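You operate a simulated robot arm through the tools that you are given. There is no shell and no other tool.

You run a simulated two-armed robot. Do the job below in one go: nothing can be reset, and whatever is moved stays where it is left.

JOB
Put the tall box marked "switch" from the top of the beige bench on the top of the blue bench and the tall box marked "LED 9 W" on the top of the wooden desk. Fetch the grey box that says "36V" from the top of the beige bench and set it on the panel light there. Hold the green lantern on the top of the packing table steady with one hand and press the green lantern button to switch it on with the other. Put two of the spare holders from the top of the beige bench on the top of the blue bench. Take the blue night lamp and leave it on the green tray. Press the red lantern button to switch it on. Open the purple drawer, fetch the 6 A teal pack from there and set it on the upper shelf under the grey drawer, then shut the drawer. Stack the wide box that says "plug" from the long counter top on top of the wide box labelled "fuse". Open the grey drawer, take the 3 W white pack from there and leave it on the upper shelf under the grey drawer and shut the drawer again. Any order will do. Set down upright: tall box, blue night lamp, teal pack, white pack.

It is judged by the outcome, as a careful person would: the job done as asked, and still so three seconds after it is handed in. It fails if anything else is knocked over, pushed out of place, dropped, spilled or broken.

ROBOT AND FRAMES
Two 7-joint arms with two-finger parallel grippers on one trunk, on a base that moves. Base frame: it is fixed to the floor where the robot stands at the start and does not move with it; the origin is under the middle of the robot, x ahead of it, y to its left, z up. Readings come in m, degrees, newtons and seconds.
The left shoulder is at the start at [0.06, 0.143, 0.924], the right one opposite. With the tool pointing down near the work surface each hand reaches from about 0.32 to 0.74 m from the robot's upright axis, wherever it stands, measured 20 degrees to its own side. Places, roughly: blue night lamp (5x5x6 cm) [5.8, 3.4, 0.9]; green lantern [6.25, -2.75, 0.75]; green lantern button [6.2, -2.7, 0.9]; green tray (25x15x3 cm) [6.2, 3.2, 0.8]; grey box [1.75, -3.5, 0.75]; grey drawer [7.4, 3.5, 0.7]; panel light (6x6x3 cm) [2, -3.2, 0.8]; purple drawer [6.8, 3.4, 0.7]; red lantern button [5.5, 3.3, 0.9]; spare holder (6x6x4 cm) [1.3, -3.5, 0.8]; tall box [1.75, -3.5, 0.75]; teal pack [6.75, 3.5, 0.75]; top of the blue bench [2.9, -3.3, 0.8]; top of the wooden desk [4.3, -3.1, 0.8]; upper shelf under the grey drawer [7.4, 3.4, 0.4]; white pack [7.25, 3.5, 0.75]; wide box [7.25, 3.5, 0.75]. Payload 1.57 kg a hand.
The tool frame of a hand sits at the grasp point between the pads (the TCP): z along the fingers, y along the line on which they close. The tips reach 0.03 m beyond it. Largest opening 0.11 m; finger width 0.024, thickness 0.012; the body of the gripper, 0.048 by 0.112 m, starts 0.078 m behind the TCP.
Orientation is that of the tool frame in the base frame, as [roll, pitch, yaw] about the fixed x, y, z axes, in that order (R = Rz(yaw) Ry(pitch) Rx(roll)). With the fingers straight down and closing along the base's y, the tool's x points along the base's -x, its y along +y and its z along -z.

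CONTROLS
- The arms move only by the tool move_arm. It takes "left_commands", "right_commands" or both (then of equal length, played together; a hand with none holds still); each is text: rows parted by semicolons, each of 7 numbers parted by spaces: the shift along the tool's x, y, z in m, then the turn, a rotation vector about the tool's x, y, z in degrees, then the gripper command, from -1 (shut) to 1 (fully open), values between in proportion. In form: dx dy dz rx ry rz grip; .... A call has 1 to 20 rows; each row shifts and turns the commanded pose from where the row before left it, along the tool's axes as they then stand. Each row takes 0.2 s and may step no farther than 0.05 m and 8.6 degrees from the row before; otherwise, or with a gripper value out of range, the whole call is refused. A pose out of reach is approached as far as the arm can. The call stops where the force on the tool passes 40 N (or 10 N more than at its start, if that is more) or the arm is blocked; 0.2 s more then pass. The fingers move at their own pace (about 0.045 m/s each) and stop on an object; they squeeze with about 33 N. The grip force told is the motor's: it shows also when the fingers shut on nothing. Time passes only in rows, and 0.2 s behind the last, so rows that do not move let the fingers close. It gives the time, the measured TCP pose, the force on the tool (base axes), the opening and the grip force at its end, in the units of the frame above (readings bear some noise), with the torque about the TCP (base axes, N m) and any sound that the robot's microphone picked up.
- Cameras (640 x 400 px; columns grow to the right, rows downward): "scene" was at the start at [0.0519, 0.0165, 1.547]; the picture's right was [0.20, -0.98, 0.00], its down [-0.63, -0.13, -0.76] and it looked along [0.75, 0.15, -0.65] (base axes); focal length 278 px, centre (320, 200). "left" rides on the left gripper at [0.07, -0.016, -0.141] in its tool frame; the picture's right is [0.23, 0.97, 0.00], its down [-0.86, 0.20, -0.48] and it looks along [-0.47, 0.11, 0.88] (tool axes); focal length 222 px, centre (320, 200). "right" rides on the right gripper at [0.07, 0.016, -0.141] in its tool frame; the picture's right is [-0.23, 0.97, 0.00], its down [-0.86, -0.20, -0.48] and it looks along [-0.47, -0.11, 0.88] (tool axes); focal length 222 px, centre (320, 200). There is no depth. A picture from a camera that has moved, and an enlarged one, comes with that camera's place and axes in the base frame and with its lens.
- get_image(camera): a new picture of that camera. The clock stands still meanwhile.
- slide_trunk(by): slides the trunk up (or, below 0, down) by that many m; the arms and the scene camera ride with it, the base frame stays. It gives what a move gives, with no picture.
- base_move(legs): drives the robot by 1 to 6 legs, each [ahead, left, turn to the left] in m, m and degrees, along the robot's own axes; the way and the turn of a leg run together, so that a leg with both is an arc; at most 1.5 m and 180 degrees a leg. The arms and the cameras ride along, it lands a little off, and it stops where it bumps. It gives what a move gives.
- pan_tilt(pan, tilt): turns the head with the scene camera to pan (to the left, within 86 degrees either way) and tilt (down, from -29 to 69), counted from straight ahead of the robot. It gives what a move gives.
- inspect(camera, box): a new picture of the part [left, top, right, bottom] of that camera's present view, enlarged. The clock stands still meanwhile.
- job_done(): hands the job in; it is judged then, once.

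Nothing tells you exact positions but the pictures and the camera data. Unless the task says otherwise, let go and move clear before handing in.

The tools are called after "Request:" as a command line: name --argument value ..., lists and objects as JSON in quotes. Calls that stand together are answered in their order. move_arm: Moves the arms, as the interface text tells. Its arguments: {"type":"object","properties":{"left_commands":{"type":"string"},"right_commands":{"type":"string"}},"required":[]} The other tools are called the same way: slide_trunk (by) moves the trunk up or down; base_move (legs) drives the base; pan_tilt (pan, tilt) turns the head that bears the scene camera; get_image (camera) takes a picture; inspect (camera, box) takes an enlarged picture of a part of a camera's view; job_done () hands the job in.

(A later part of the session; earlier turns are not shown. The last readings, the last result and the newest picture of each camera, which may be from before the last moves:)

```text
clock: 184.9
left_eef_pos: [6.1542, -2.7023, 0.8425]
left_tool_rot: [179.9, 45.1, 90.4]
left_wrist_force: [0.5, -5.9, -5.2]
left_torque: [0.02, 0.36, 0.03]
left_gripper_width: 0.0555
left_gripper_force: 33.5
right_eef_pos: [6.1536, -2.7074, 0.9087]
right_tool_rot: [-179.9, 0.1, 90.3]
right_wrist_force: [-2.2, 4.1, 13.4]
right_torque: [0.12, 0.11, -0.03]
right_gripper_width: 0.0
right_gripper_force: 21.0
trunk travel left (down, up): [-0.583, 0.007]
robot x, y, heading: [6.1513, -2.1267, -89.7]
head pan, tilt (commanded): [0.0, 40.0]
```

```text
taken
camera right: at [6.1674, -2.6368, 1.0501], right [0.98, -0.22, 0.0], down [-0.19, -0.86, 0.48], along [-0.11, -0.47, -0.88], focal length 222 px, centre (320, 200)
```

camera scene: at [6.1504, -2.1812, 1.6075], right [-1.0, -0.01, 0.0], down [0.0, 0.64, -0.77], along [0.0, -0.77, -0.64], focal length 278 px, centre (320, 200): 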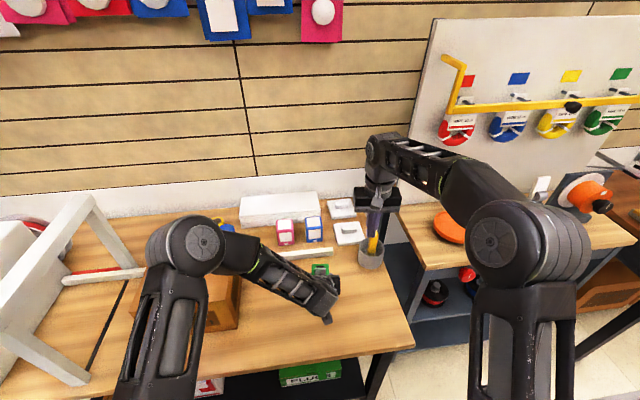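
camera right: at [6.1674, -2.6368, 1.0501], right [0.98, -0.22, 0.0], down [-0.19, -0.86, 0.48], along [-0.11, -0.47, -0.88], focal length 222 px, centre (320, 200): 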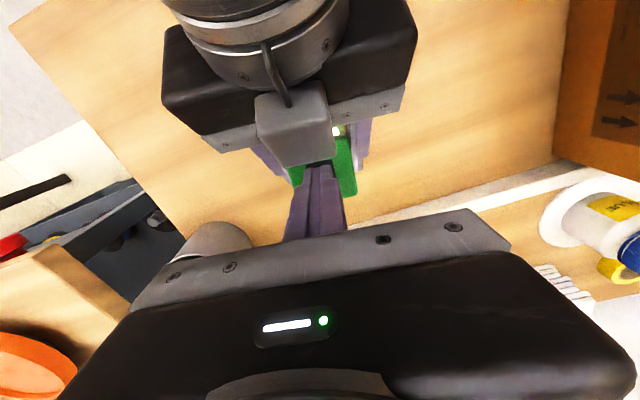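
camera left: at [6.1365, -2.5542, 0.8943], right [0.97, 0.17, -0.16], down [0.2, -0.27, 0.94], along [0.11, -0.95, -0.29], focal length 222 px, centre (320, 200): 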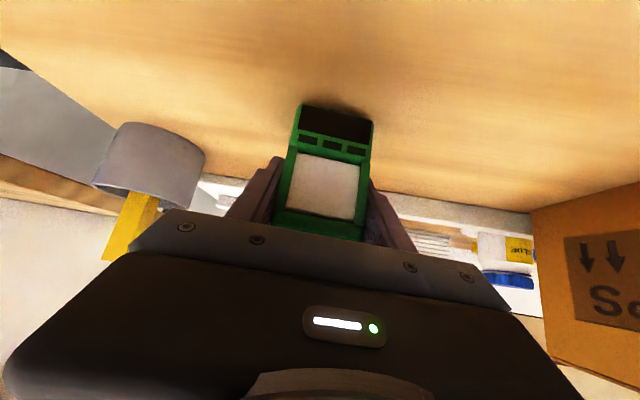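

A click was heard and I see light from the lantern window. I lift the right hand straight up and check the lamp.

Request:
move_arm --right_commands "0 0 -0.02 0 0 0 -1; 0 0 -0.04 0 0 0 -1; 0 0 -0.04 0 0 0 -1; 0 0 -0.04 0 0 0 -1; 0 -0.045 0 0 0 0 -1; 0 -0.045 0 0 0 0 -1; 0 -0.045 0 0 0 0 -1; 0 0 0 0 0 0 -1"

Request:
get_image --camera "left"

Request:
get_image --camera "right"

```text
clock: 186.7
left_eef_pos: [6.1538, -2.7034, 0.8425]
left_tool_rot: [-180.0, 45.0, 90.3]
left_wrist_force: [0.7, 0.7, 0.0]
left_torque: [-0.02, -0.01, 0.01]
left_gripper_width: 0.0558
left_gripper_force: 33.2
right_eef_pos: [6.0175, -2.7066, 1.047]
right_tool_rot: [180.0, 0.0, 90.4]
right_wrist_force: [0.7, -0.9, -0.2]
right_torque: [-0.01, 0.01, -0.01]
right_gripper_width: 0.0
right_gripper_force: 21.5
trunk travel left (down, up): [-0.583, 0.007]
robot x, y, heading: [6.1556, -2.1272, -89.6]
head pan, tilt (commanded): [0.0, 40.0]
```

```text
taken
camera left: at [6.1366, -2.5543, 0.8943], right [0.97, 0.17, -0.16], down [0.2, -0.27, 0.94], along [0.11, -0.95, -0.29], focal length 222 px, centre (320, 200)
```

left: 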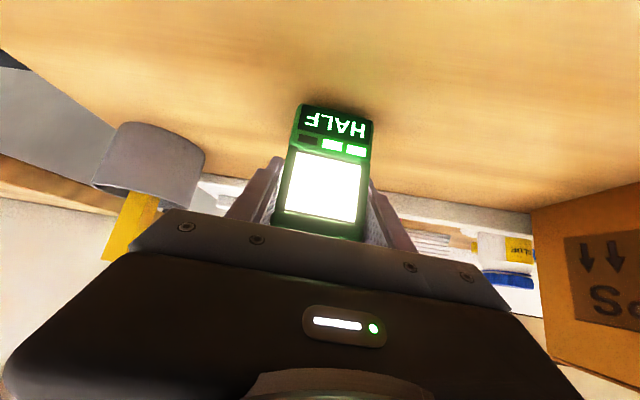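

```text
taken
camera right: at [6.0324, -2.6371, 1.1893], right [0.98, -0.22, 0.0], down [-0.19, -0.86, 0.48], along [-0.11, -0.47, -0.88], focal length 222 px, centre (320, 200)
```

right: 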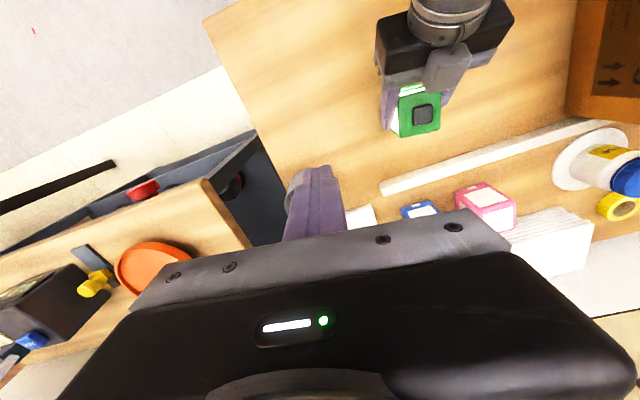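

Request:
inspect --camera "left" --box '[270, 90, 400, 250]'

```text
2.50 times, centred on (335, 170) of left
camera zoom: at [6.1366, -2.5543, 0.8943], right [0.97, 0.17, -0.16], down [0.2, -0.27, 0.94], along [0.11, -0.95, -0.29], focal length 555 px, centre (282, 275)
```

zoom: 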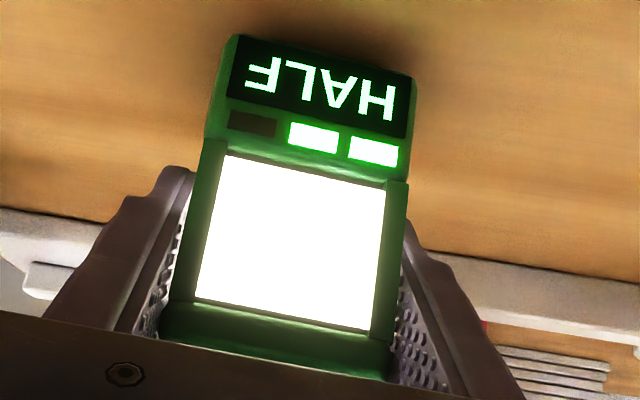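

The lantern is lit (display reads HALF). I release it with the left hand, back out along the tool axis and re-level the wrist.

Request:
move_arm --left_commands "0 0 0 0 0 0 0.1; 0 0 0 0 0 0 0.4; 0 0 0 0 0 0 0.7; 0 0 0 0 0 0 0.7; 0 0 -0.04 0 0 0 0.7; 0 0 -0.045 0 0 0 0.7; 0 0 -0.045 0 0 0 0.7; 0 0 -0.045 0 0 0 0.7; 0 0 -0.045 0 0 0 0.7; -0.02 0.04 0 0 7.5 0 0.7; -0.02 0.04 0 0 7.5 0 0.7; -0.02 0.03 0 0 7.5 0 0.7; 0 0 0 0 7.5 0 0.7; 0 0 0 0 7.5 0 0.7; 0 0 0 0 7.5 0 0.7; 0 0 0 0 0 0 0.7" --right_commands "0 0 0 0 0 0 -1; 0 0 0 0 0 0 -1; 0 0 0 0 0 0 -1; 0 0 0 0 0 0 -1; 0.02 -0.02 0 0 0 0 -1; 0.03 -0.02 -0.01 0 0 0 -1; 0.03 -0.02 -0.01 0 0 0 -1; 0.03 -0.02 -0.01 0 0 0 -1; 0.03 0 -0.01 0 0 0 -1; 0.03 0 -0.01 0 0 0 -1; 0.03 0 0 0 0 0 -1; 0 0 0 0 0 0 0; 0 0 0 0 0 0 0; 0 0 0 0 0 0 0; 0 0 0 0 0 0 0; 0 0 0 0 0 0 0"

Request:
get_image --camera "scene"

Request:
inspect --camera "scene" --box '[260, 220, 380, 310]'

```text
clock: 190.1
left_eef_pos: [6.2632, -2.595, 1.0337]
left_tool_rot: [-180.0, 0.0, 90.4]
left_wrist_force: [0.7, -0.2, 0.1]
left_torque: [-0.02, -0.04, -0.02]
left_gripper_width: 0.0934
left_gripper_force: 0.1
right_eef_pos: [5.9345, -2.5073, 1.0978]
right_tool_rot: [-180.0, -0.1, 90.4]
right_wrist_force: [-0.1, 0.0, 0.3]
right_torque: [-0.01, 0.03, 0.01]
right_gripper_width: 0.0547
right_gripper_force: 0.1
trunk travel left (down, up): [-0.583, 0.007]
robot x, y, heading: [6.1535, -2.1255, -89.8]
head pan, tilt (commanded): [0.0, 40.0]
```

```text
taken
camera scene: at [6.1508, -2.1806, 1.6075], right [-1.0, -0.01, 0.0], down [0.0, 0.64, -0.77], along [0.0, -0.77, -0.64], focal length 278 px, centre (320, 200)
```

scene: 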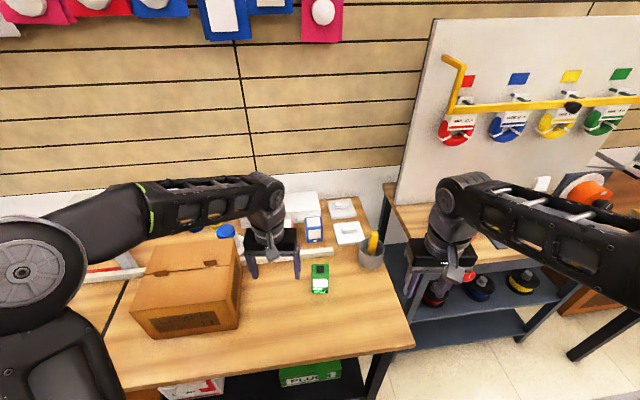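

```text
4.44 times, centred on (320, 265) of scene
camera zoom: at [6.1508, -2.1806, 1.6075], right [-1.0, -0.01, 0.0], down [0.0, 0.64, -0.77], along [0.0, -0.77, -0.64], focal length 1235 px, centre (320, -89)
```

zoom: 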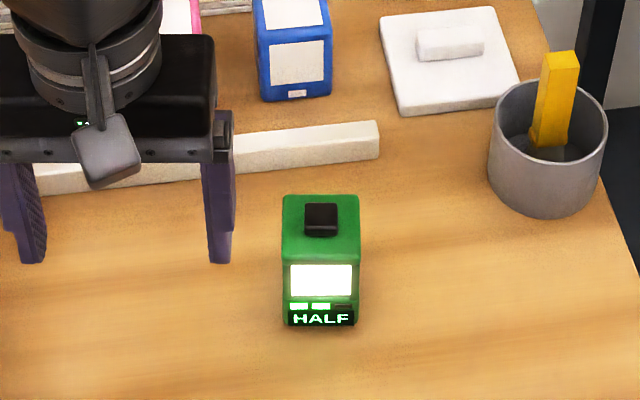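

The green lantern stands in place and lit. Next, travel to the counter on the other side; I back off, turn to face +x and survey the way.

Request:
move_arm --left_commands "0.04 0 -0.02 0 0 0 0.5; 0.04 0 -0.02 0 0 0 0.5; 0.04 0 -0.02 0 0 0 0.5; 0 0 0 0 0 0 0.5" --right_commands "0.03 0 0 0 0 0 0.5; 0.02 0 0 0 0 0 0.5; 0 0 0 0 0 0 0.5; 0 0 0 0 0 0 0.5"

Request:
base_move --legs '[[-0.28, 0, 0], [0, 0, 90]]'

Request:
pan_tilt --pan 40 --tilt 20

Request:
get_image --camera "scene"

Request:
pan_tilt --pan 86 --tilt 30

Request:
get_image --camera "scene"

```text
clock: 191.1
left_eef_pos: [6.263, -2.4749, 1.0948]
left_tool_rot: [179.9, -0.1, 90.2]
left_wrist_force: [-0.3, 0.3, -0.7]
left_torque: [0.01, 0.01, 0.01]
left_gripper_width: 0.0826
left_gripper_force: 0.1
right_eef_pos: [5.9339, -2.4589, 1.0963]
right_tool_rot: [180.0, -0.1, 90.3]
right_wrist_force: [0.3, 0.5, 0.3]
right_torque: [0.02, -0.01, 0.01]
right_gripper_width: 0.0821
right_gripper_force: 0.0
trunk travel left (down, up): [-0.583, 0.007]
robot x, y, heading: [6.1537, -2.1233, -89.7]
head pan, tilt (commanded): [0.0, 40.0]
```

```text
clock: 196.9
left_eef_pos: [6.5008, -1.7326, 1.0968]
left_tool_rot: [-180.0, 0.0, -179.7]
left_wrist_force: [-0.2, -0.6, 0.7]
left_torque: [-0.05, 0.01, -0.02]
left_gripper_width: 0.0823
left_gripper_force: 0.0
right_eef_pos: [6.4834, -2.0622, 1.0958]
right_tool_rot: [180.0, 0.0, -179.5]
right_wrist_force: [0.5, 0.1, -0.8]
right_torque: [-0.03, 0.04, 0.0]
right_gripper_width: 0.0824
right_gripper_force: 0.1
trunk travel left (down, up): [-0.583, 0.007]
robot x, y, heading: [6.1486, -1.8429, 0.6]
head pan, tilt (commanded): [0.0, 40.0]
```

```text
clock: 198.0
left_eef_pos: [6.5001, -1.7338, 1.0958]
left_tool_rot: [-179.9, 0.0, -179.5]
left_wrist_force: [0.0, -0.3, 0.1]
left_torque: [-0.06, -0.01, -0.02]
left_gripper_width: 0.0823
left_gripper_force: 0.0
right_eef_pos: [6.4829, -2.0622, 1.0962]
right_tool_rot: [-180.0, 0.0, -179.4]
right_wrist_force: [-1.6, 0.0, -0.8]
right_torque: [0.04, -0.03, 0.0]
right_gripper_width: 0.0827
right_gripper_force: 0.1
trunk travel left (down, up): [-0.583, 0.007]
robot x, y, heading: [6.1533, -1.844, 0.1]
head pan, tilt (commanded): [40.0, 20.0]
```

```text
taken
camera scene: at [6.1896, -1.7855, 1.6389], right [0.65, -0.76, 0.0], down [-0.26, -0.22, -0.94], along [0.72, 0.61, -0.34], focal length 278 px, centre (320, 200)
```

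scene: 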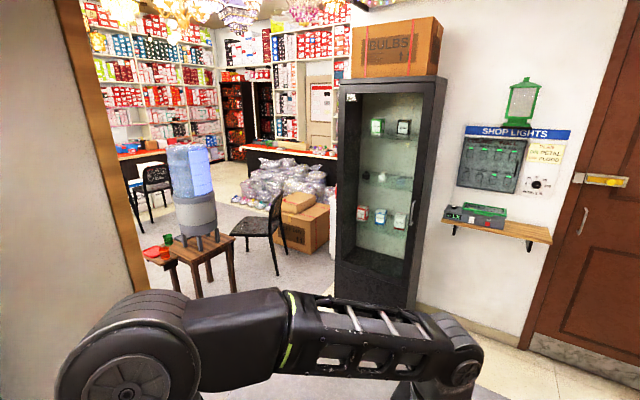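

```text
clock: 199.1
left_eef_pos: [6.4999, -1.7337, 1.0964]
left_tool_rot: [179.9, 0.0, -179.6]
left_wrist_force: [-0.4, 0.1, 1.0]
left_torque: [0.02, -0.01, 0.02]
left_gripper_width: 0.0824
left_gripper_force: 0.0
right_eef_pos: [6.483, -2.0623, 1.0959]
right_tool_rot: [-179.9, 0.0, -179.5]
right_wrist_force: [1.5, 0.0, 0.8]
right_torque: [0.01, 0.01, -0.01]
right_gripper_width: 0.0829
right_gripper_force: 0.0
trunk travel left (down, up): [-0.583, 0.007]
robot x, y, heading: [6.1503, -1.8456, 0.5]
head pan, tilt (commanded): [85.9, 30.0]
```

```text
taken
camera scene: at [6.1245, -1.7555, 1.6229], right [1.0, -0.06, 0.0], down [-0.03, -0.5, -0.87], along [0.06, 0.86, -0.5], focal length 278 px, centre (320, 200)
```

scene: 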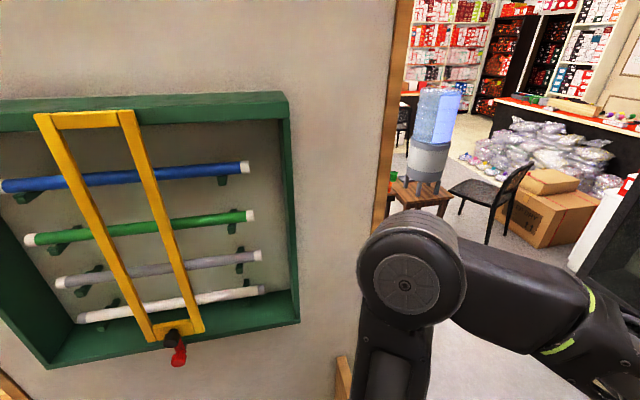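

The gap by the water cooler is cluttered, so I go back along the corridor I know, toward x≈3.4, then up the main aisle.

Request:
base_move --legs '[[-0.3, -0.13, 0], [-1.25, 0, 0], [-1.2, 0, 0]]'

Request:
pan_tilt --pan 80 --tilt 30

Request:
get_image --camera "scene"

```text
clock: 212.8
left_eef_pos: [3.7761, -1.8987, 1.0955]
left_tool_rot: [-179.9, 0.0, 179.2]
left_wrist_force: [0.2, 1.0, 0.5]
left_torque: [-0.03, 0.0, -0.01]
left_gripper_width: 0.0825
left_gripper_force: 0.0
right_eef_pos: [3.7516, -2.2265, 1.097]
right_tool_rot: [180.0, 0.0, 179.1]
right_wrist_force: [0.7, -0.1, 0.0]
right_torque: [-0.02, -0.04, 0.0]
right_gripper_width: 0.0823
right_gripper_force: 0.0
trunk travel left (down, up): [-0.583, 0.007]
robot x, y, heading: [3.4215, -1.9989, -0.9]
head pan, tilt (commanded): [85.9, 30.0]
```

```text
clock: 213.4
left_eef_pos: [3.7755, -1.8982, 1.0956]
left_tool_rot: [180.0, 0.0, 179.2]
left_wrist_force: [0.1, -0.4, -0.3]
left_torque: [-0.01, -0.02, 0.03]
left_gripper_width: 0.0826
left_gripper_force: 0.1
right_eef_pos: [3.752, -2.2259, 1.0955]
right_tool_rot: [-180.0, 0.0, 179.2]
right_wrist_force: [0.9, 0.6, -0.7]
right_torque: [-0.01, 0.0, 0.0]
right_gripper_width: 0.0825
right_gripper_force: 0.0
trunk travel left (down, up): [-0.583, 0.007]
robot x, y, heading: [3.4239, -2.0019, -0.8]
head pan, tilt (commanded): [80.0, 30.0]
```

```text
taken
camera scene: at [3.4095, -1.9137, 1.6229], right [0.98, -0.19, 0.0], down [-0.09, -0.49, -0.87], along [0.16, 0.85, -0.5], focal length 278 px, centre (320, 200)
```

scene: 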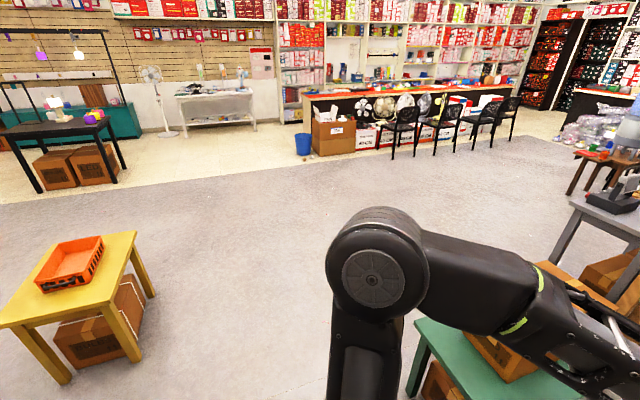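

Request:
inspect --camera "scene" --box '[240, 50, 400, 170]'

Request:
inspect --camera "scene" --box '[380, 40, 540, 160]'

```text
3.33 times, centred on (320, 110) of scene
camera zoom: at [3.4095, -1.9137, 1.6229], right [0.98, -0.19, 0.0], down [-0.09, -0.49, -0.87], along [0.16, 0.85, -0.5], focal length 926 px, centre (320, 500)
```

zoom: 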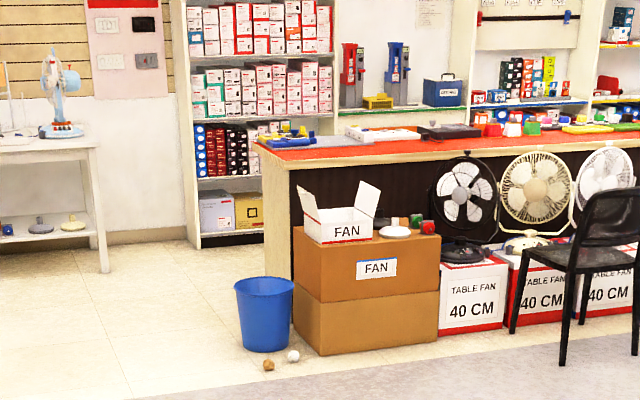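

```text
3.33 times, centred on (460, 100) of scene
camera zoom: at [3.4095, -1.9137, 1.6229], right [0.98, -0.19, 0.0], down [-0.09, -0.49, -0.87], along [0.16, 0.85, -0.5], focal length 926 px, centre (-147, 533)
```

zoom: 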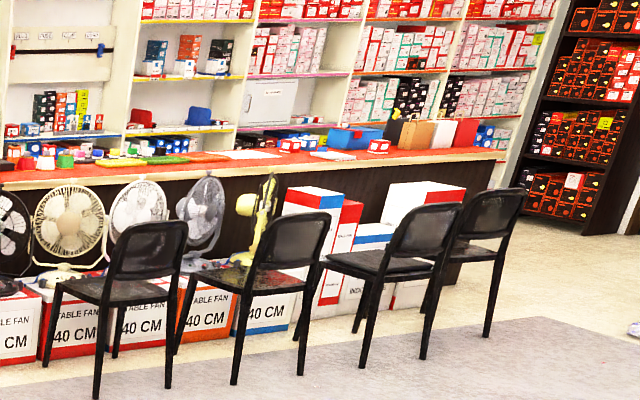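

The central floor is open; behind the counter is a staff passage (shelf fronts at y≈4.28, counter back at y≈3). I strafe left to about (3.3, 2.9).

Request:
base_move --legs '[[-0.1, 1.2, 0.8], [0, 1.3, 0], [0, 1.3, 0], [0, 1.05, 0]]'

Request:
pan_tilt --pan 30 --tilt 25

Request:
get_image --camera "scene"

```text
clock: 236.9
left_eef_pos: [3.6084, 2.9798, 1.0965]
left_tool_rot: [179.9, 0.0, -178.3]
left_wrist_force: [0.1, -0.3, -0.3]
left_torque: [-0.01, 0.0, 0.02]
left_gripper_width: 0.0824
left_gripper_force: 0.0
right_eef_pos: [3.5991, 2.6511, 1.0964]
right_tool_rot: [180.0, -0.1, -178.3]
right_wrist_force: [0.5, -0.6, -1.0]
right_torque: [-0.02, 0.02, 0.05]
right_gripper_width: 0.0822
right_gripper_force: 0.0
trunk travel left (down, up): [-0.583, 0.007]
robot x, y, heading: [3.2602, 2.8594, 1.9]
head pan, tilt (commanded): [80.0, 30.0]
```

```text
clock: 238.1
left_eef_pos: [3.6081, 2.9774, 1.0969]
left_tool_rot: [179.9, 0.0, -178.3]
left_wrist_force: [0.1, 0.0, 0.6]
left_torque: [-0.01, -0.03, -0.02]
left_gripper_width: 0.0824
left_gripper_force: 0.1
right_eef_pos: [3.5989, 2.6501, 1.0976]
right_tool_rot: [-179.9, 0.0, -178.1]
right_wrist_force: [-0.2, -0.6, -0.1]
right_torque: [0.01, -0.02, -0.01]
right_gripper_width: 0.0826
right_gripper_force: 0.0
trunk travel left (down, up): [-0.583, 0.007]
robot x, y, heading: [3.2615, 2.8564, 1.9]
head pan, tilt (commanded): [30.0, 25.0]
```

```text
taken
camera scene: at [3.3086, 2.906, 1.6308], right [0.53, -0.85, 0.0], down [-0.36, -0.22, -0.91], along [0.77, 0.48, -0.42], focal length 278 px, centre (320, 200)
```

scene: 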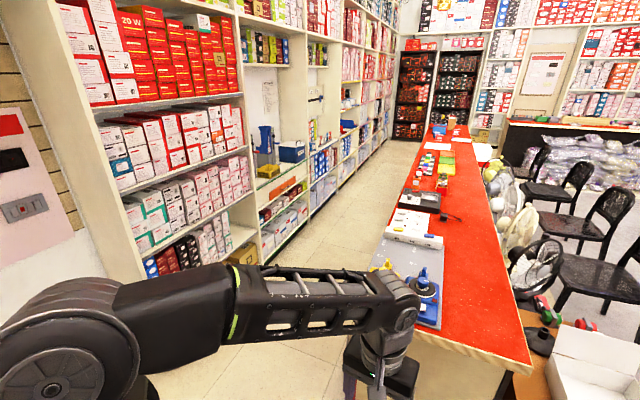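

The staff passage is clear; counter runs at ~7.8° with its back edge from (4.39,3.27) to (7.68,3.72). I turn to face the counter (heading −82°) and enter the passage backing/strafing.

Request:
base_move --legs '[[0, 0, -84.1], [-0.69, 0.54, 0]]'

Request:
pan_tilt --pan 80 --tilt 30

Request:
get_image --camera "scene"

Request:
pan_tilt --pan 20 --tilt 40

Request:
get_image --camera "scene"

```text
clock: 246.2
left_eef_pos: [3.8506, 3.2823, 1.0957]
left_tool_rot: [180.0, 0.0, 98.0]
left_wrist_force: [0.0, -0.3, 0.7]
left_torque: [-0.05, -0.01, 0.02]
left_gripper_width: 0.0826
left_gripper_force: 0.0
right_eef_pos: [3.5227, 3.2551, 1.0983]
right_tool_rot: [-179.9, 0.0, 98.2]
right_wrist_force: [-0.3, -0.5, -0.4]
right_torque: [0.01, 0.04, 0.01]
right_gripper_width: 0.0826
right_gripper_force: 0.0
trunk travel left (down, up): [-0.583, 0.007]
robot x, y, heading: [3.6918, 3.6141, -81.9]
head pan, tilt (commanded): [30.0, 25.0]
```

```text
clock: 247.4
left_eef_pos: [3.8505, 3.2816, 1.0949]
left_tool_rot: [-180.0, 0.0, 98.2]
left_wrist_force: [-0.3, -0.3, -0.3]
left_torque: [0.03, 0.06, -0.01]
left_gripper_width: 0.0825
left_gripper_force: 0.0
right_eef_pos: [3.5213, 3.2551, 1.0969]
right_tool_rot: [-180.0, 0.0, 98.2]
right_wrist_force: [-0.1, 0.0, 0.3]
right_torque: [0.0, -0.02, 0.0]
right_gripper_width: 0.0824
right_gripper_force: 0.0
trunk travel left (down, up): [-0.583, 0.007]
robot x, y, heading: [3.6949, 3.6165, -82.2]
head pan, tilt (commanded): [80.0, 30.0]
```

```text
taken
camera scene: at [3.7776, 3.6394, 1.6229], right [-0.03, -1.0, 0.0], down [-0.5, 0.02, -0.87], along [0.87, -0.03, -0.5], focal length 278 px, centre (320, 200)
```

scene: 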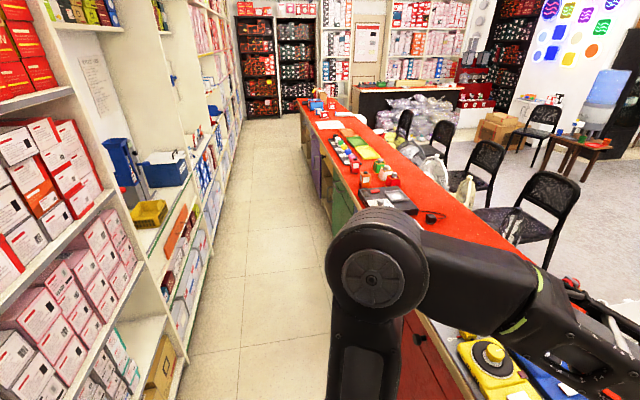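

```text
clock: 248.7
left_eef_pos: [3.85, 3.2818, 1.0955]
left_tool_rot: [-180.0, -0.1, 98.0]
left_wrist_force: [0.4, -0.2, 0.8]
left_torque: [-0.01, 0.0, 0.0]
left_gripper_width: 0.0828
left_gripper_force: 0.0
right_eef_pos: [3.5227, 3.2546, 1.0965]
right_tool_rot: [-180.0, 0.0, 98.2]
right_wrist_force: [-0.2, -0.6, -0.3]
right_torque: [0.0, 0.01, 0.02]
right_gripper_width: 0.0825
right_gripper_force: 0.1
trunk travel left (down, up): [-0.583, 0.007]
robot x, y, heading: [3.6917, 3.6112, -81.9]
head pan, tilt (commanded): [20.0, 40.0]
```

```text
taken
camera scene: at [3.7273, 3.5676, 1.6075], right [-0.88, -0.47, 0.0], down [-0.3, 0.57, -0.77], along [0.36, -0.68, -0.64], focal length 278 px, centre (320, 200)
```

scene: 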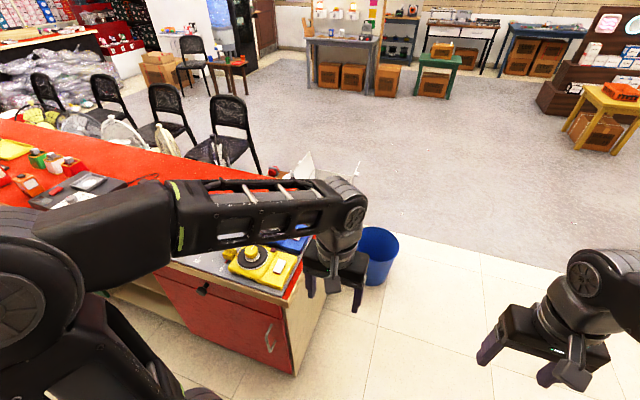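

The passage is clear and I see coloured drawer fronts on this side of the counter (red, green, purple, …). I strafe along it.

Request:
base_move --legs '[[0.0, 0.9, -0.2], [0.0, 0.8, 0]]'

Request:
pan_tilt --pan 40 --tilt 40

Request:
get_image --camera "scene"

Request:
pan_tilt --pan 80 --tilt 35

Request:
get_image --camera "scene"

```text
clock: 257.4
left_eef_pos: [5.5463, 3.5499, 1.0964]
left_tool_rot: [-179.9, 0.1, 99.1]
left_wrist_force: [-0.4, -0.8, -0.5]
left_torque: [0.01, 0.01, 0.0]
left_gripper_width: 0.0825
left_gripper_force: 0.1
right_eef_pos: [5.2202, 3.5154, 1.0967]
right_tool_rot: [-179.9, 0.0, 99.2]
right_wrist_force: [0.6, 0.0, -0.8]
right_torque: [0.0, 0.01, -0.01]
right_gripper_width: 0.0823
right_gripper_force: 0.1
trunk travel left (down, up): [-0.583, 0.007]
robot x, y, heading: [5.3864, 3.8781, -80.9]
head pan, tilt (commanded): [20.0, 40.0]
```

```text
clock: 258.2
left_eef_pos: [5.5463, 3.5488, 1.0955]
left_tool_rot: [180.0, 0.1, 99.1]
left_wrist_force: [-0.8, 0.1, 0.3]
left_torque: [0.0, 0.02, 0.02]
left_gripper_width: 0.0823
left_gripper_force: 0.0
right_eef_pos: [5.2202, 3.5148, 1.0972]
right_tool_rot: [179.9, 0.0, 99.1]
right_wrist_force: [-0.9, -0.2, -0.1]
right_torque: [0.01, 0.01, -0.01]
right_gripper_width: 0.0825
right_gripper_force: 0.1
trunk travel left (down, up): [-0.583, 0.007]
robot x, y, heading: [5.3842, 3.8797, -80.8]
head pan, tilt (commanded): [40.0, 40.0]
```

```text
taken
camera scene: at [5.4417, 3.8508, 1.6075], right [-0.66, -0.76, 0.0], down [-0.49, 0.42, -0.77], along [0.58, -0.5, -0.64], focal length 278 px, centre (320, 200)
```

scene: 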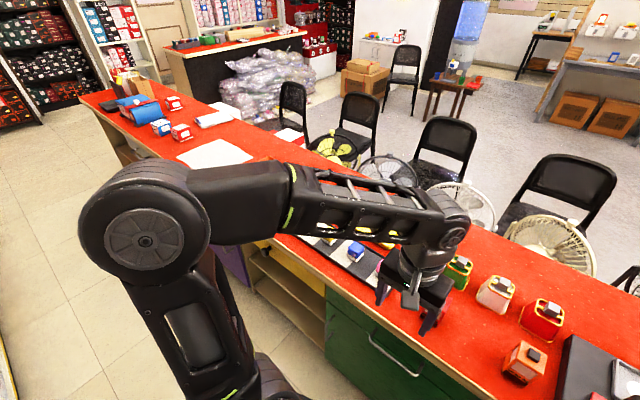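

```text
clock: 259.3
left_eef_pos: [5.5473, 3.5494, 1.0956]
left_tool_rot: [-180.0, 0.1, 99.1]
left_wrist_force: [-0.2, 0.1, 0.1]
left_torque: [-0.01, -0.03, -0.01]
left_gripper_width: 0.0826
left_gripper_force: 0.1
right_eef_pos: [5.2202, 3.515, 1.0966]
right_tool_rot: [-180.0, 0.0, 99.1]
right_wrist_force: [-1.1, -0.2, -0.3]
right_torque: [0.02, 0.0, -0.02]
right_gripper_width: 0.0826
right_gripper_force: 0.1
trunk travel left (down, up): [-0.583, 0.007]
robot x, y, heading: [5.3839, 3.8757, -81.0]
head pan, tilt (commanded): [80.0, 35.0]
```

```text
taken
camera scene: at [5.4655, 3.9051, 1.6151], right [-0.02, -1.0, 0.0], down [-0.57, 0.01, -0.82], along [0.82, -0.01, -0.57], focal length 278 px, centre (320, 200)
```

scene: 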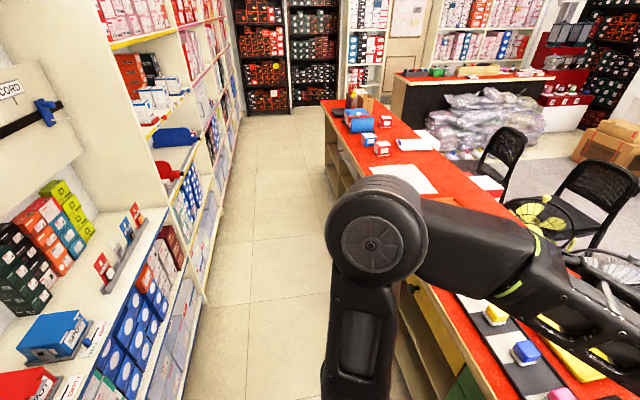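

Request:
pan_tilt --pan 10 --tilt 50

Request:
get_image --camera "scene"

```text
clock: 260.7
left_eef_pos: [5.5472, 3.5495, 1.0962]
left_tool_rot: [-179.9, 0.0, 99.0]
left_wrist_force: [-0.2, 0.2, -0.1]
left_torque: [-0.01, 0.02, -0.01]
left_gripper_width: 0.0827
left_gripper_force: 0.0
right_eef_pos: [5.22, 3.5159, 1.0979]
right_tool_rot: [179.9, 0.1, 99.3]
right_wrist_force: [0.0, -0.6, 0.2]
right_torque: [-0.01, 0.0, 0.0]
right_gripper_width: 0.0823
right_gripper_force: 0.1
trunk travel left (down, up): [-0.583, 0.007]
robot x, y, heading: [5.3849, 3.8772, -80.9]
head pan, tilt (commanded): [10.0, 50.0]
```

```text
taken
camera scene: at [5.4027, 3.8338, 1.5934], right [-0.94, -0.33, 0.0], down [-0.25, 0.72, -0.64], along [0.21, -0.61, -0.77], focal length 278 px, centre (320, 200)
```

scene: 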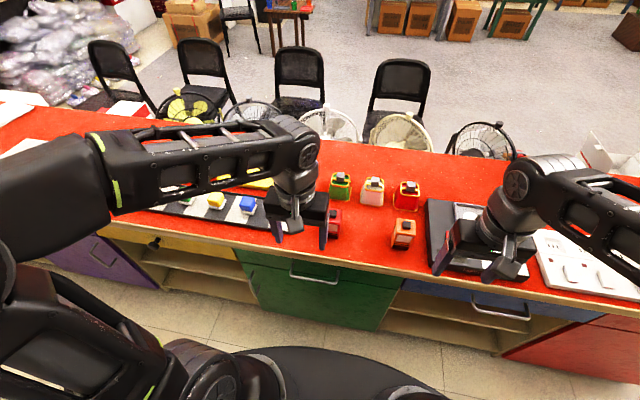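

Request:
inspect --camera "scene" --box '[300, 150, 460, 270]'

Request:
inspect --camera "scene" --box '[0, 110, 300, 300]'

```text
3.33 times, centred on (380, 210) of scene
camera zoom: at [5.4027, 3.8338, 1.5934], right [-0.94, -0.33, 0.0], down [-0.25, 0.72, -0.64], along [0.21, -0.61, -0.77], focal length 926 px, centre (120, 167)
```

zoom: 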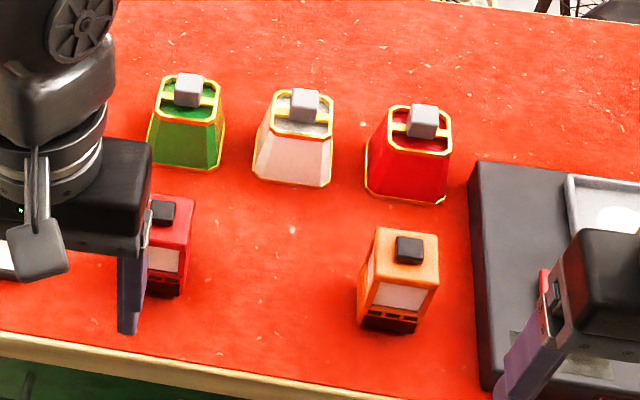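

```text
2.11 times, centred on (150, 205) of scene
camera zoom: at [5.4027, 3.8338, 1.5934], right [-0.94, -0.33, 0.0], down [-0.25, 0.72, -0.64], along [0.21, -0.61, -0.77], focal length 585 px, centre (678, 190)
```

zoom: 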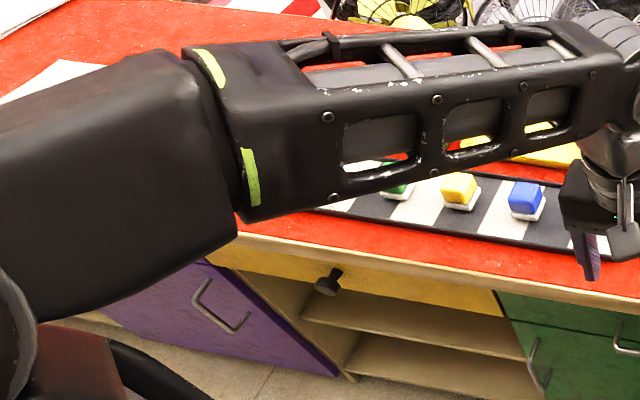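

The red lantern (same type, black button) is at about (5.54,3.31). I close the left gripper and bring it above the button.

Request:
move_arm --left_commands "-0.0465 -0.009 0.01 0 0 0 -1; -0.0465 -0.009 0.01 0 0 0 -1; -0.0465 -0.009 0.01 0 0 0 -1; -0.0465 -0.009 0.01 0 0 0 -1; 0 0 0 0 0 0 -1; 0 0 0 0 0 0 -1"

Request:
get_image --camera "left"

Request:
inspect --camera "scene" --box '[260, 130, 420, 270]'

```text
clock: 262.1
left_eef_pos: [5.5416, 3.3595, 1.0551]
left_tool_rot: [179.8, 0.1, 99.1]
left_wrist_force: [0.2, 0.0, 0.7]
left_torque: [0.0, 0.01, 0.02]
left_gripper_width: 0.0
left_gripper_force: 21.1
right_eef_pos: [5.2193, 3.5144, 1.0959]
right_tool_rot: [-180.0, 0.0, 99.2]
right_wrist_force: [0.2, 0.4, 0.3]
right_torque: [0.02, -0.02, 0.05]
right_gripper_width: 0.0823
right_gripper_force: 0.0
trunk travel left (down, up): [-0.583, 0.007]
robot x, y, heading: [5.3867, 3.8767, -80.7]
head pan, tilt (commanded): [10.0, 50.0]
```

```text
taken
camera left: at [5.5132, 3.4256, 1.198], right [0.93, 0.38, 0.0], down [0.33, -0.81, 0.48], along [0.18, -0.44, -0.88], focal length 222 px, centre (320, 200)
```

left: 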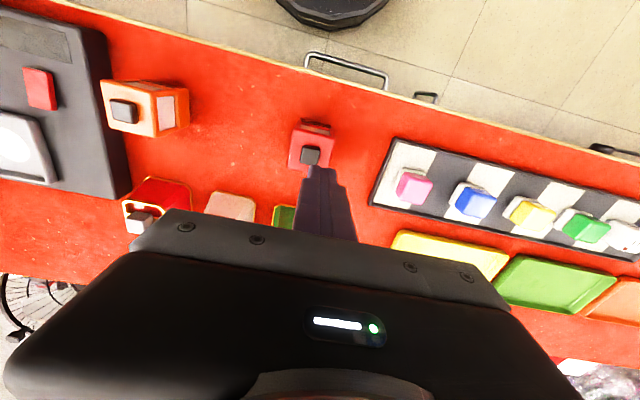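

```text
2.86 times, centred on (340, 200) of scene
camera zoom: at [5.4026, 3.8332, 1.5933], right [-0.95, -0.33, 0.0], down [-0.25, 0.72, -0.64], along [0.21, -0.61, -0.77], focal length 794 px, centre (263, 200)
```

zoom: 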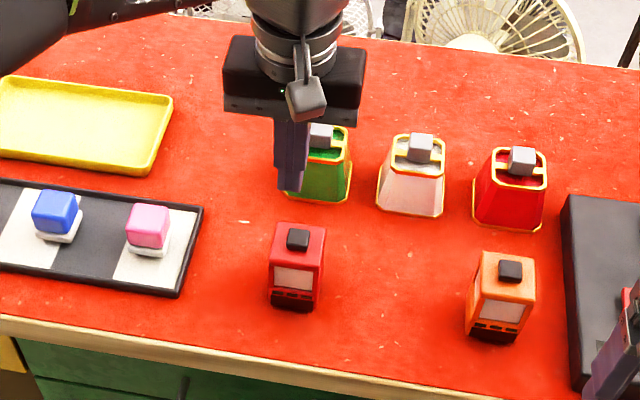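

Triangulating, the counter top seems nearer z≈0.84 (button ≈0.925). I shift over the button and go a bit lower for a second look.

Request:
move_arm --left_commands "-0.016 -0.011 0.02 0 0 0 -1; 0 0 0.03 0 0 0 -1; 0 0 0 0 0 0 -1"

Request:
get_image --camera "left"

Request:
inspect --camera "scene" --box '[260, 130, 420, 270]'

```text
clock: 262.9
left_eef_pos: [5.5326, 3.3434, 1.0054]
left_tool_rot: [180.0, 0.0, 99.2]
left_wrist_force: [0.6, -0.5, 0.0]
left_torque: [0.0, 0.03, 0.02]
left_gripper_width: 0.0
left_gripper_force: 21.8
right_eef_pos: [5.2191, 3.5145, 1.0973]
right_tool_rot: [180.0, 0.0, 99.3]
right_wrist_force: [0.3, 0.0, 1.4]
right_torque: [0.01, -0.02, -0.05]
right_gripper_width: 0.0826
right_gripper_force: 0.1
trunk travel left (down, up): [-0.583, 0.007]
robot x, y, heading: [5.3822, 3.8783, -81.1]
head pan, tilt (commanded): [10.0, 50.0]
```

```text
taken
camera left: at [5.5055, 3.4086, 1.1485], right [0.93, 0.38, 0.0], down [0.33, -0.81, 0.48], along [0.18, -0.44, -0.88], focal length 222 px, centre (320, 200)
```

left: 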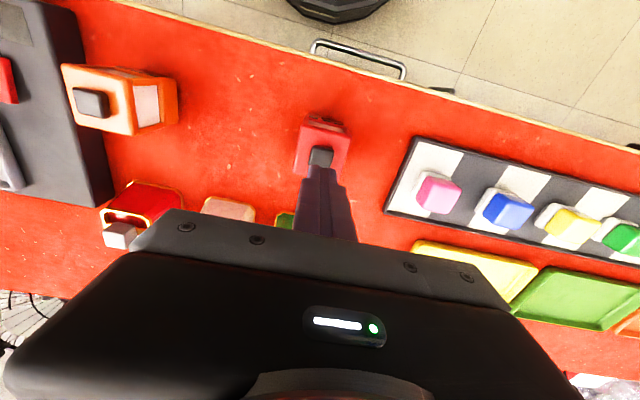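

```text
2.86 times, centred on (340, 200) of scene
camera zoom: at [5.4024, 3.8335, 1.5933], right [-0.95, -0.33, 0.0], down [-0.25, 0.72, -0.64], along [0.21, -0.61, -0.77], focal length 794 px, centre (263, 200)
```

zoom: 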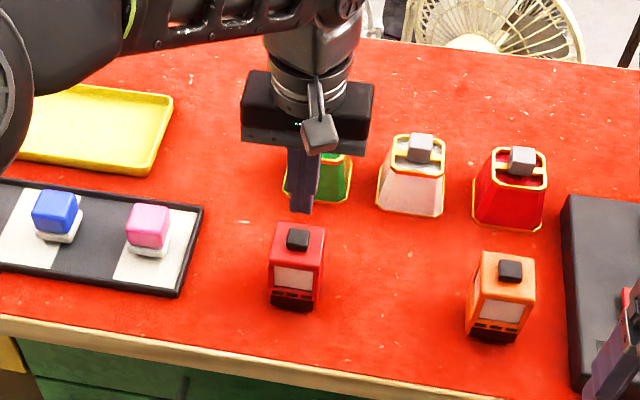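

Request:
move_arm --left_commands "0 0 0.03 0 0 0 -1; 0 0 0 0 0 0 -1"

Request:
get_image --camera "left"

Request:
inspect --camera "scene" --box '[290, 180, 370, 250]'

```text
clock: 263.5
left_eef_pos: [5.5326, 3.344, 0.9756]
left_tool_rot: [180.0, 0.0, 99.1]
left_wrist_force: [0.0, -0.3, -0.4]
left_torque: [-0.03, -0.02, 0.04]
left_gripper_width: 0.0001
left_gripper_force: 20.9
right_eef_pos: [5.2202, 3.5152, 1.0974]
right_tool_rot: [-180.0, 0.0, 99.3]
right_wrist_force: [-0.4, 0.1, -0.3]
right_torque: [0.01, 0.01, -0.01]
right_gripper_width: 0.0824
right_gripper_force: 0.0
trunk travel left (down, up): [-0.583, 0.007]
robot x, y, heading: [5.3807, 3.8745, -81.0]
head pan, tilt (commanded): [10.0, 50.0]
```

```text
taken
camera left: at [5.5056, 3.4097, 1.1188], right [0.93, 0.38, 0.0], down [0.33, -0.81, 0.48], along [0.18, -0.44, -0.88], focal length 222 px, centre (320, 200)
```

left: 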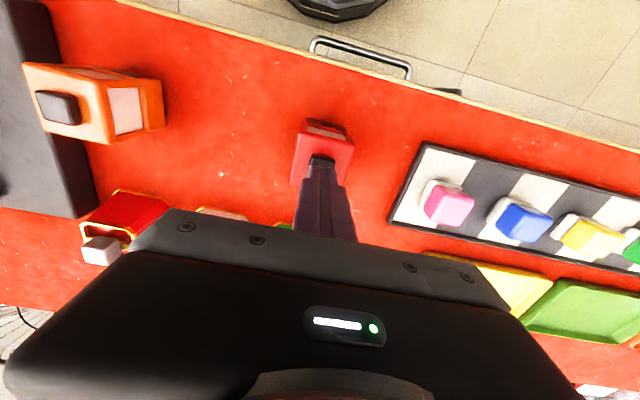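

```text
5.71 times, centred on (330, 215) of scene
camera zoom: at [5.4027, 3.8342, 1.5934], right [-0.95, -0.33, 0.0], down [-0.25, 0.72, -0.64], along [0.21, -0.61, -0.77], focal length 1588 px, centre (263, 114)
```

zoom: 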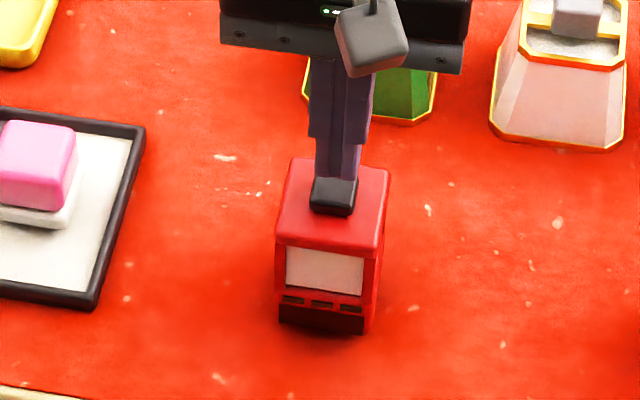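

Request:
move_arm --left_commands "0 0 0.008 0 0 0 -1; 0 0 0 0 0 0 -1"

Request:
move_arm --left_commands "0 0 0.004 0 0 0 -1; 0 0 0 0 0 0 -1"

Request:
move_arm --left_commands "0 0 0.004 0 0 0 -1; 0 0 0 0 0 0 -1"

Request:
inspect --camera "scene" --box '[290, 180, 370, 250]'

```text
clock: 264.1
left_eef_pos: [5.5321, 3.3449, 0.9677]
left_tool_rot: [-180.0, 0.0, 99.2]
left_wrist_force: [-0.2, -0.1, -0.5]
left_torque: [0.02, 0.02, 0.01]
left_gripper_width: 0.0
left_gripper_force: 21.6
right_eef_pos: [5.2199, 3.5148, 1.0969]
right_tool_rot: [180.0, 0.0, 99.1]
right_wrist_force: [-0.4, 0.7, -0.7]
right_torque: [0.01, -0.02, -0.01]
right_gripper_width: 0.0826
right_gripper_force: 0.0
trunk travel left (down, up): [-0.583, 0.007]
robot x, y, heading: [5.3854, 3.8777, -81.1]
head pan, tilt (commanded): [10.0, 50.0]
```

```text
clock: 264.7
left_eef_pos: [5.5334, 3.3433, 0.964]
left_tool_rot: [179.9, 0.0, 99.1]
left_wrist_force: [0.0, -1.4, 0.1]
left_torque: [0.01, -0.01, -0.02]
left_gripper_width: 0.0
left_gripper_force: 21.6
right_eef_pos: [5.2209, 3.5143, 1.097]
right_tool_rot: [179.9, 0.0, 99.2]
right_wrist_force: [-0.5, 0.3, -0.8]
right_torque: [0.02, -0.01, -0.03]
right_gripper_width: 0.0823
right_gripper_force: 0.1
trunk travel left (down, up): [-0.583, 0.007]
robot x, y, heading: [5.381, 3.8828, -80.8]
head pan, tilt (commanded): [10.0, 50.0]
```

```text
clock: 265.3
left_eef_pos: [5.5329, 3.3424, 0.9586]
left_tool_rot: [179.9, 0.1, 99.1]
left_wrist_force: [-0.3, -0.2, -0.6]
left_torque: [-0.02, 0.0, 0.01]
left_gripper_width: 0.0
left_gripper_force: 21.3
right_eef_pos: [5.2194, 3.5146, 1.0985]
right_tool_rot: [180.0, 0.0, 99.1]
right_wrist_force: [-0.6, 0.3, 0.4]
right_torque: [0.02, -0.01, 0.01]
right_gripper_width: 0.0824
right_gripper_force: 0.0
trunk travel left (down, up): [-0.583, 0.007]
robot x, y, heading: [5.3841, 3.8774, -80.8]
head pan, tilt (commanded): [10.0, 50.0]
```

```text
5.71 times, centred on (330, 215) of scene
camera zoom: at [5.4026, 3.8338, 1.5934], right [-0.95, -0.33, 0.0], down [-0.25, 0.72, -0.64], along [0.21, -0.61, -0.77], focal length 1588 px, centre (263, 114)
```

zoom: 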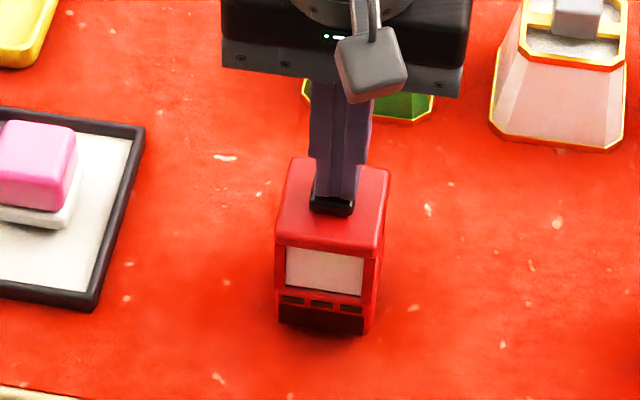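

Request:
move_arm --left_commands "0 0 0.003 0 0 0 -1; 0 0 0 0 0 0 -1"

Request:
move_arm --left_commands "0 0 0.003 0 0 0 -1; 0 0 0 0 0 0 -1"

```text
clock: 265.9
left_eef_pos: [5.5319, 3.3432, 0.9557]
left_tool_rot: [-179.9, 0.0, 99.1]
left_wrist_force: [0.6, 0.2, -0.4]
left_torque: [0.0, -0.01, 0.02]
left_gripper_width: 0.0
left_gripper_force: 20.9
right_eef_pos: [5.2198, 3.5156, 1.0964]
right_tool_rot: [-180.0, 0.0, 99.1]
right_wrist_force: [-0.6, 0.8, -0.4]
right_torque: [0.02, -0.05, 0.02]
right_gripper_width: 0.0827
right_gripper_force: 0.1
trunk travel left (down, up): [-0.583, 0.007]
robot x, y, heading: [5.3829, 3.8749, -80.8]
head pan, tilt (commanded): [10.0, 50.0]
```

```text
clock: 266.5
left_eef_pos: [5.5317, 3.3416, 0.9534]
left_tool_rot: [-180.0, 0.0, 99.1]
left_wrist_force: [-0.6, 0.2, 1.9]
left_torque: [0.04, 0.01, -0.02]
left_gripper_width: 0.0001
left_gripper_force: 21.1
right_eef_pos: [5.2191, 3.5154, 1.0966]
right_tool_rot: [180.0, 0.0, 99.2]
right_wrist_force: [-0.2, -0.5, 0.3]
right_torque: [0.0, 0.0, 0.0]
right_gripper_width: 0.083
right_gripper_force: 0.0
trunk travel left (down, up): [-0.583, 0.007]
robot x, y, heading: [5.3842, 3.8808, -81.0]
head pan, tilt (commanded): [10.0, 50.0]
heard: click
```

Click heard. I lift the left hand away and check that the red lantern is lit.

Request:
move_arm --left_commands "0 0 -0.02 0 0 0 -1; 0 0 -0.04 0 0 0 -1; 0 0 -0.04 0 0 0 -1; 0.04 0.02 -0.02 0 0 0 -1; 0.04 0.02 -0.02 0 0 0 -1; 0 0 0 0 0 0 0"

Request:
inspect --camera "scene" --box '[260, 130, 420, 270]'

```text
clock: 267.9
left_eef_pos: [5.5594, 3.4275, 1.0915]
left_tool_rot: [179.9, -0.1, 99.0]
left_wrist_force: [0.8, -0.5, -0.3]
left_torque: [-0.01, -0.01, 0.01]
left_gripper_width: 0.0321
left_gripper_force: 0.0
right_eef_pos: [5.2189, 3.5145, 1.0961]
right_tool_rot: [-179.9, 0.0, 99.3]
right_wrist_force: [0.0, 0.1, 0.1]
right_torque: [0.04, -0.04, -0.02]
right_gripper_width: 0.0826
right_gripper_force: 0.0
trunk travel left (down, up): [-0.583, 0.007]
robot x, y, heading: [5.3812, 3.8749, -80.8]
head pan, tilt (commanded): [10.0, 50.0]
```

```text
2.86 times, centred on (340, 200) of scene
camera zoom: at [5.4025, 3.8329, 1.5933], right [-0.95, -0.33, 0.0], down [-0.25, 0.72, -0.64], along [0.21, -0.61, -0.77], focal length 794 px, centre (263, 200)
```

zoom: 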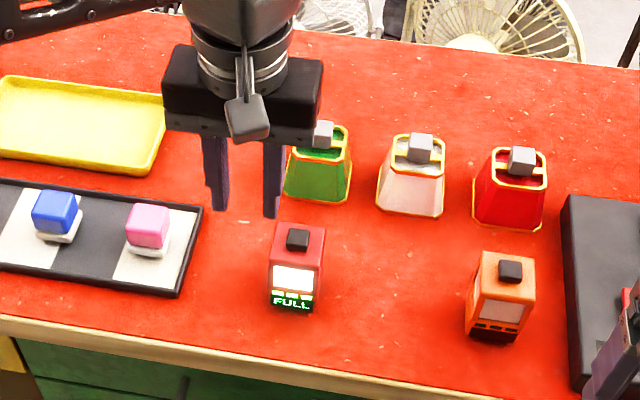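

The red lantern is lit (FULL), so the display is evidently its charge level. Next the blue night lamp at about (5.81,3.38): I strafe left ~0.38 m.

Request:
base_move --legs '[[0.0, 0.38, -1.0]]'

Request:
pan_tilt --pan 10 --tilt 48

Request:
get_image --camera "scene"

Request:
get_image --camera "left"

```text
clock: 270.2
left_eef_pos: [5.9206, 3.4817, 1.0919]
left_tool_rot: [179.9, 0.0, 98.4]
left_wrist_force: [-0.8, 0.0, 0.6]
left_torque: [0.03, 0.05, -0.01]
left_gripper_width: 0.055
left_gripper_force: 0.0
right_eef_pos: [5.5832, 3.5735, 1.0981]
right_tool_rot: [-180.0, 0.1, 98.7]
right_wrist_force: [0.2, 0.5, -0.1]
right_torque: [0.05, 0.01, 0.0]
right_gripper_width: 0.0825
right_gripper_force: 0.0
trunk travel left (down, up): [-0.583, 0.007]
robot x, y, heading: [5.7498, 3.9374, -81.5]
head pan, tilt (commanded): [10.0, 50.0]
```

```text
clock: 270.9
left_eef_pos: [5.92, 3.483, 1.0923]
left_tool_rot: [179.8, 0.1, 98.5]
left_wrist_force: [-0.3, 0.0, 0.5]
left_torque: [-0.01, -0.02, -0.03]
left_gripper_width: 0.0554
left_gripper_force: 0.0
right_eef_pos: [5.5818, 3.5726, 1.098]
right_tool_rot: [-179.9, 0.0, 98.6]
right_wrist_force: [0.0, 0.0, 0.1]
right_torque: [0.02, -0.01, 0.01]
right_gripper_width: 0.0825
right_gripper_force: 0.0
trunk travel left (down, up): [-0.583, 0.007]
robot x, y, heading: [5.7495, 3.936, -81.4]
head pan, tilt (commanded): [10.0, 48.0]
```

```text
taken
camera scene: at [5.7684, 3.8882, 1.5961], right [-0.95, -0.32, 0.0], down [-0.24, 0.7, -0.67], along [0.21, -0.63, -0.74], focal length 278 px, centre (320, 200)
```

scene: 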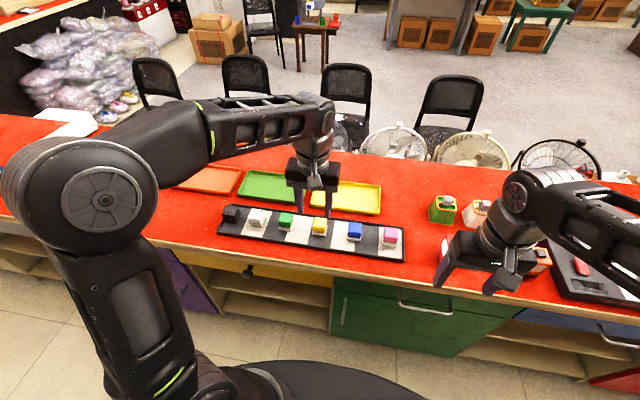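

```text
taken
camera left: at [5.8938, 3.5483, 1.2347], right [0.93, 0.37, 0.0], down [0.32, -0.82, 0.48], along [0.18, -0.44, -0.88], focal length 222 px, centre (320, 200)
```

left: 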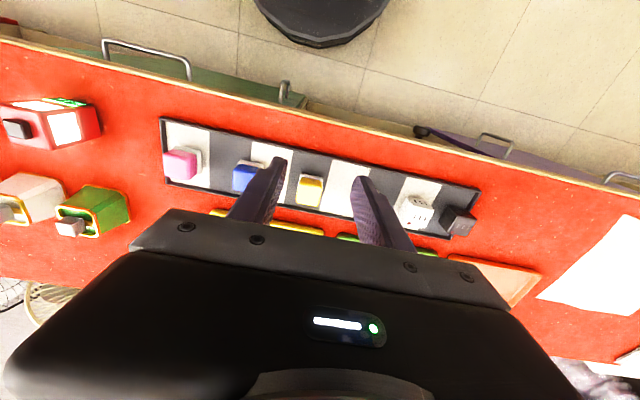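

Request:
inspect --camera "scene" --box '[200, 150, 420, 280]'

```text
2.91 times, centred on (310, 215) of scene
camera zoom: at [5.7684, 3.8882, 1.5961], right [-0.95, -0.32, 0.0], down [-0.24, 0.7, -0.67], along [0.21, -0.63, -0.74], focal length 808 px, centre (349, 156)
```

zoom: 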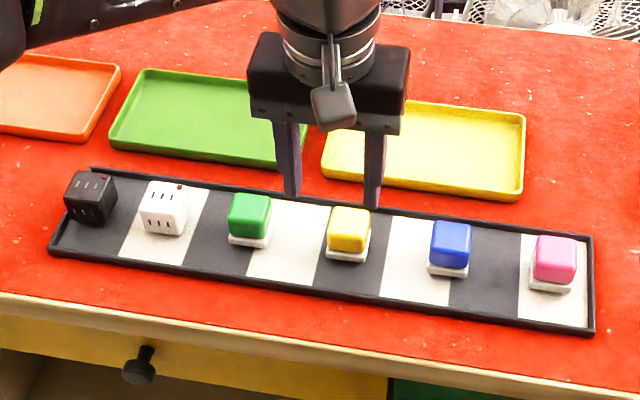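

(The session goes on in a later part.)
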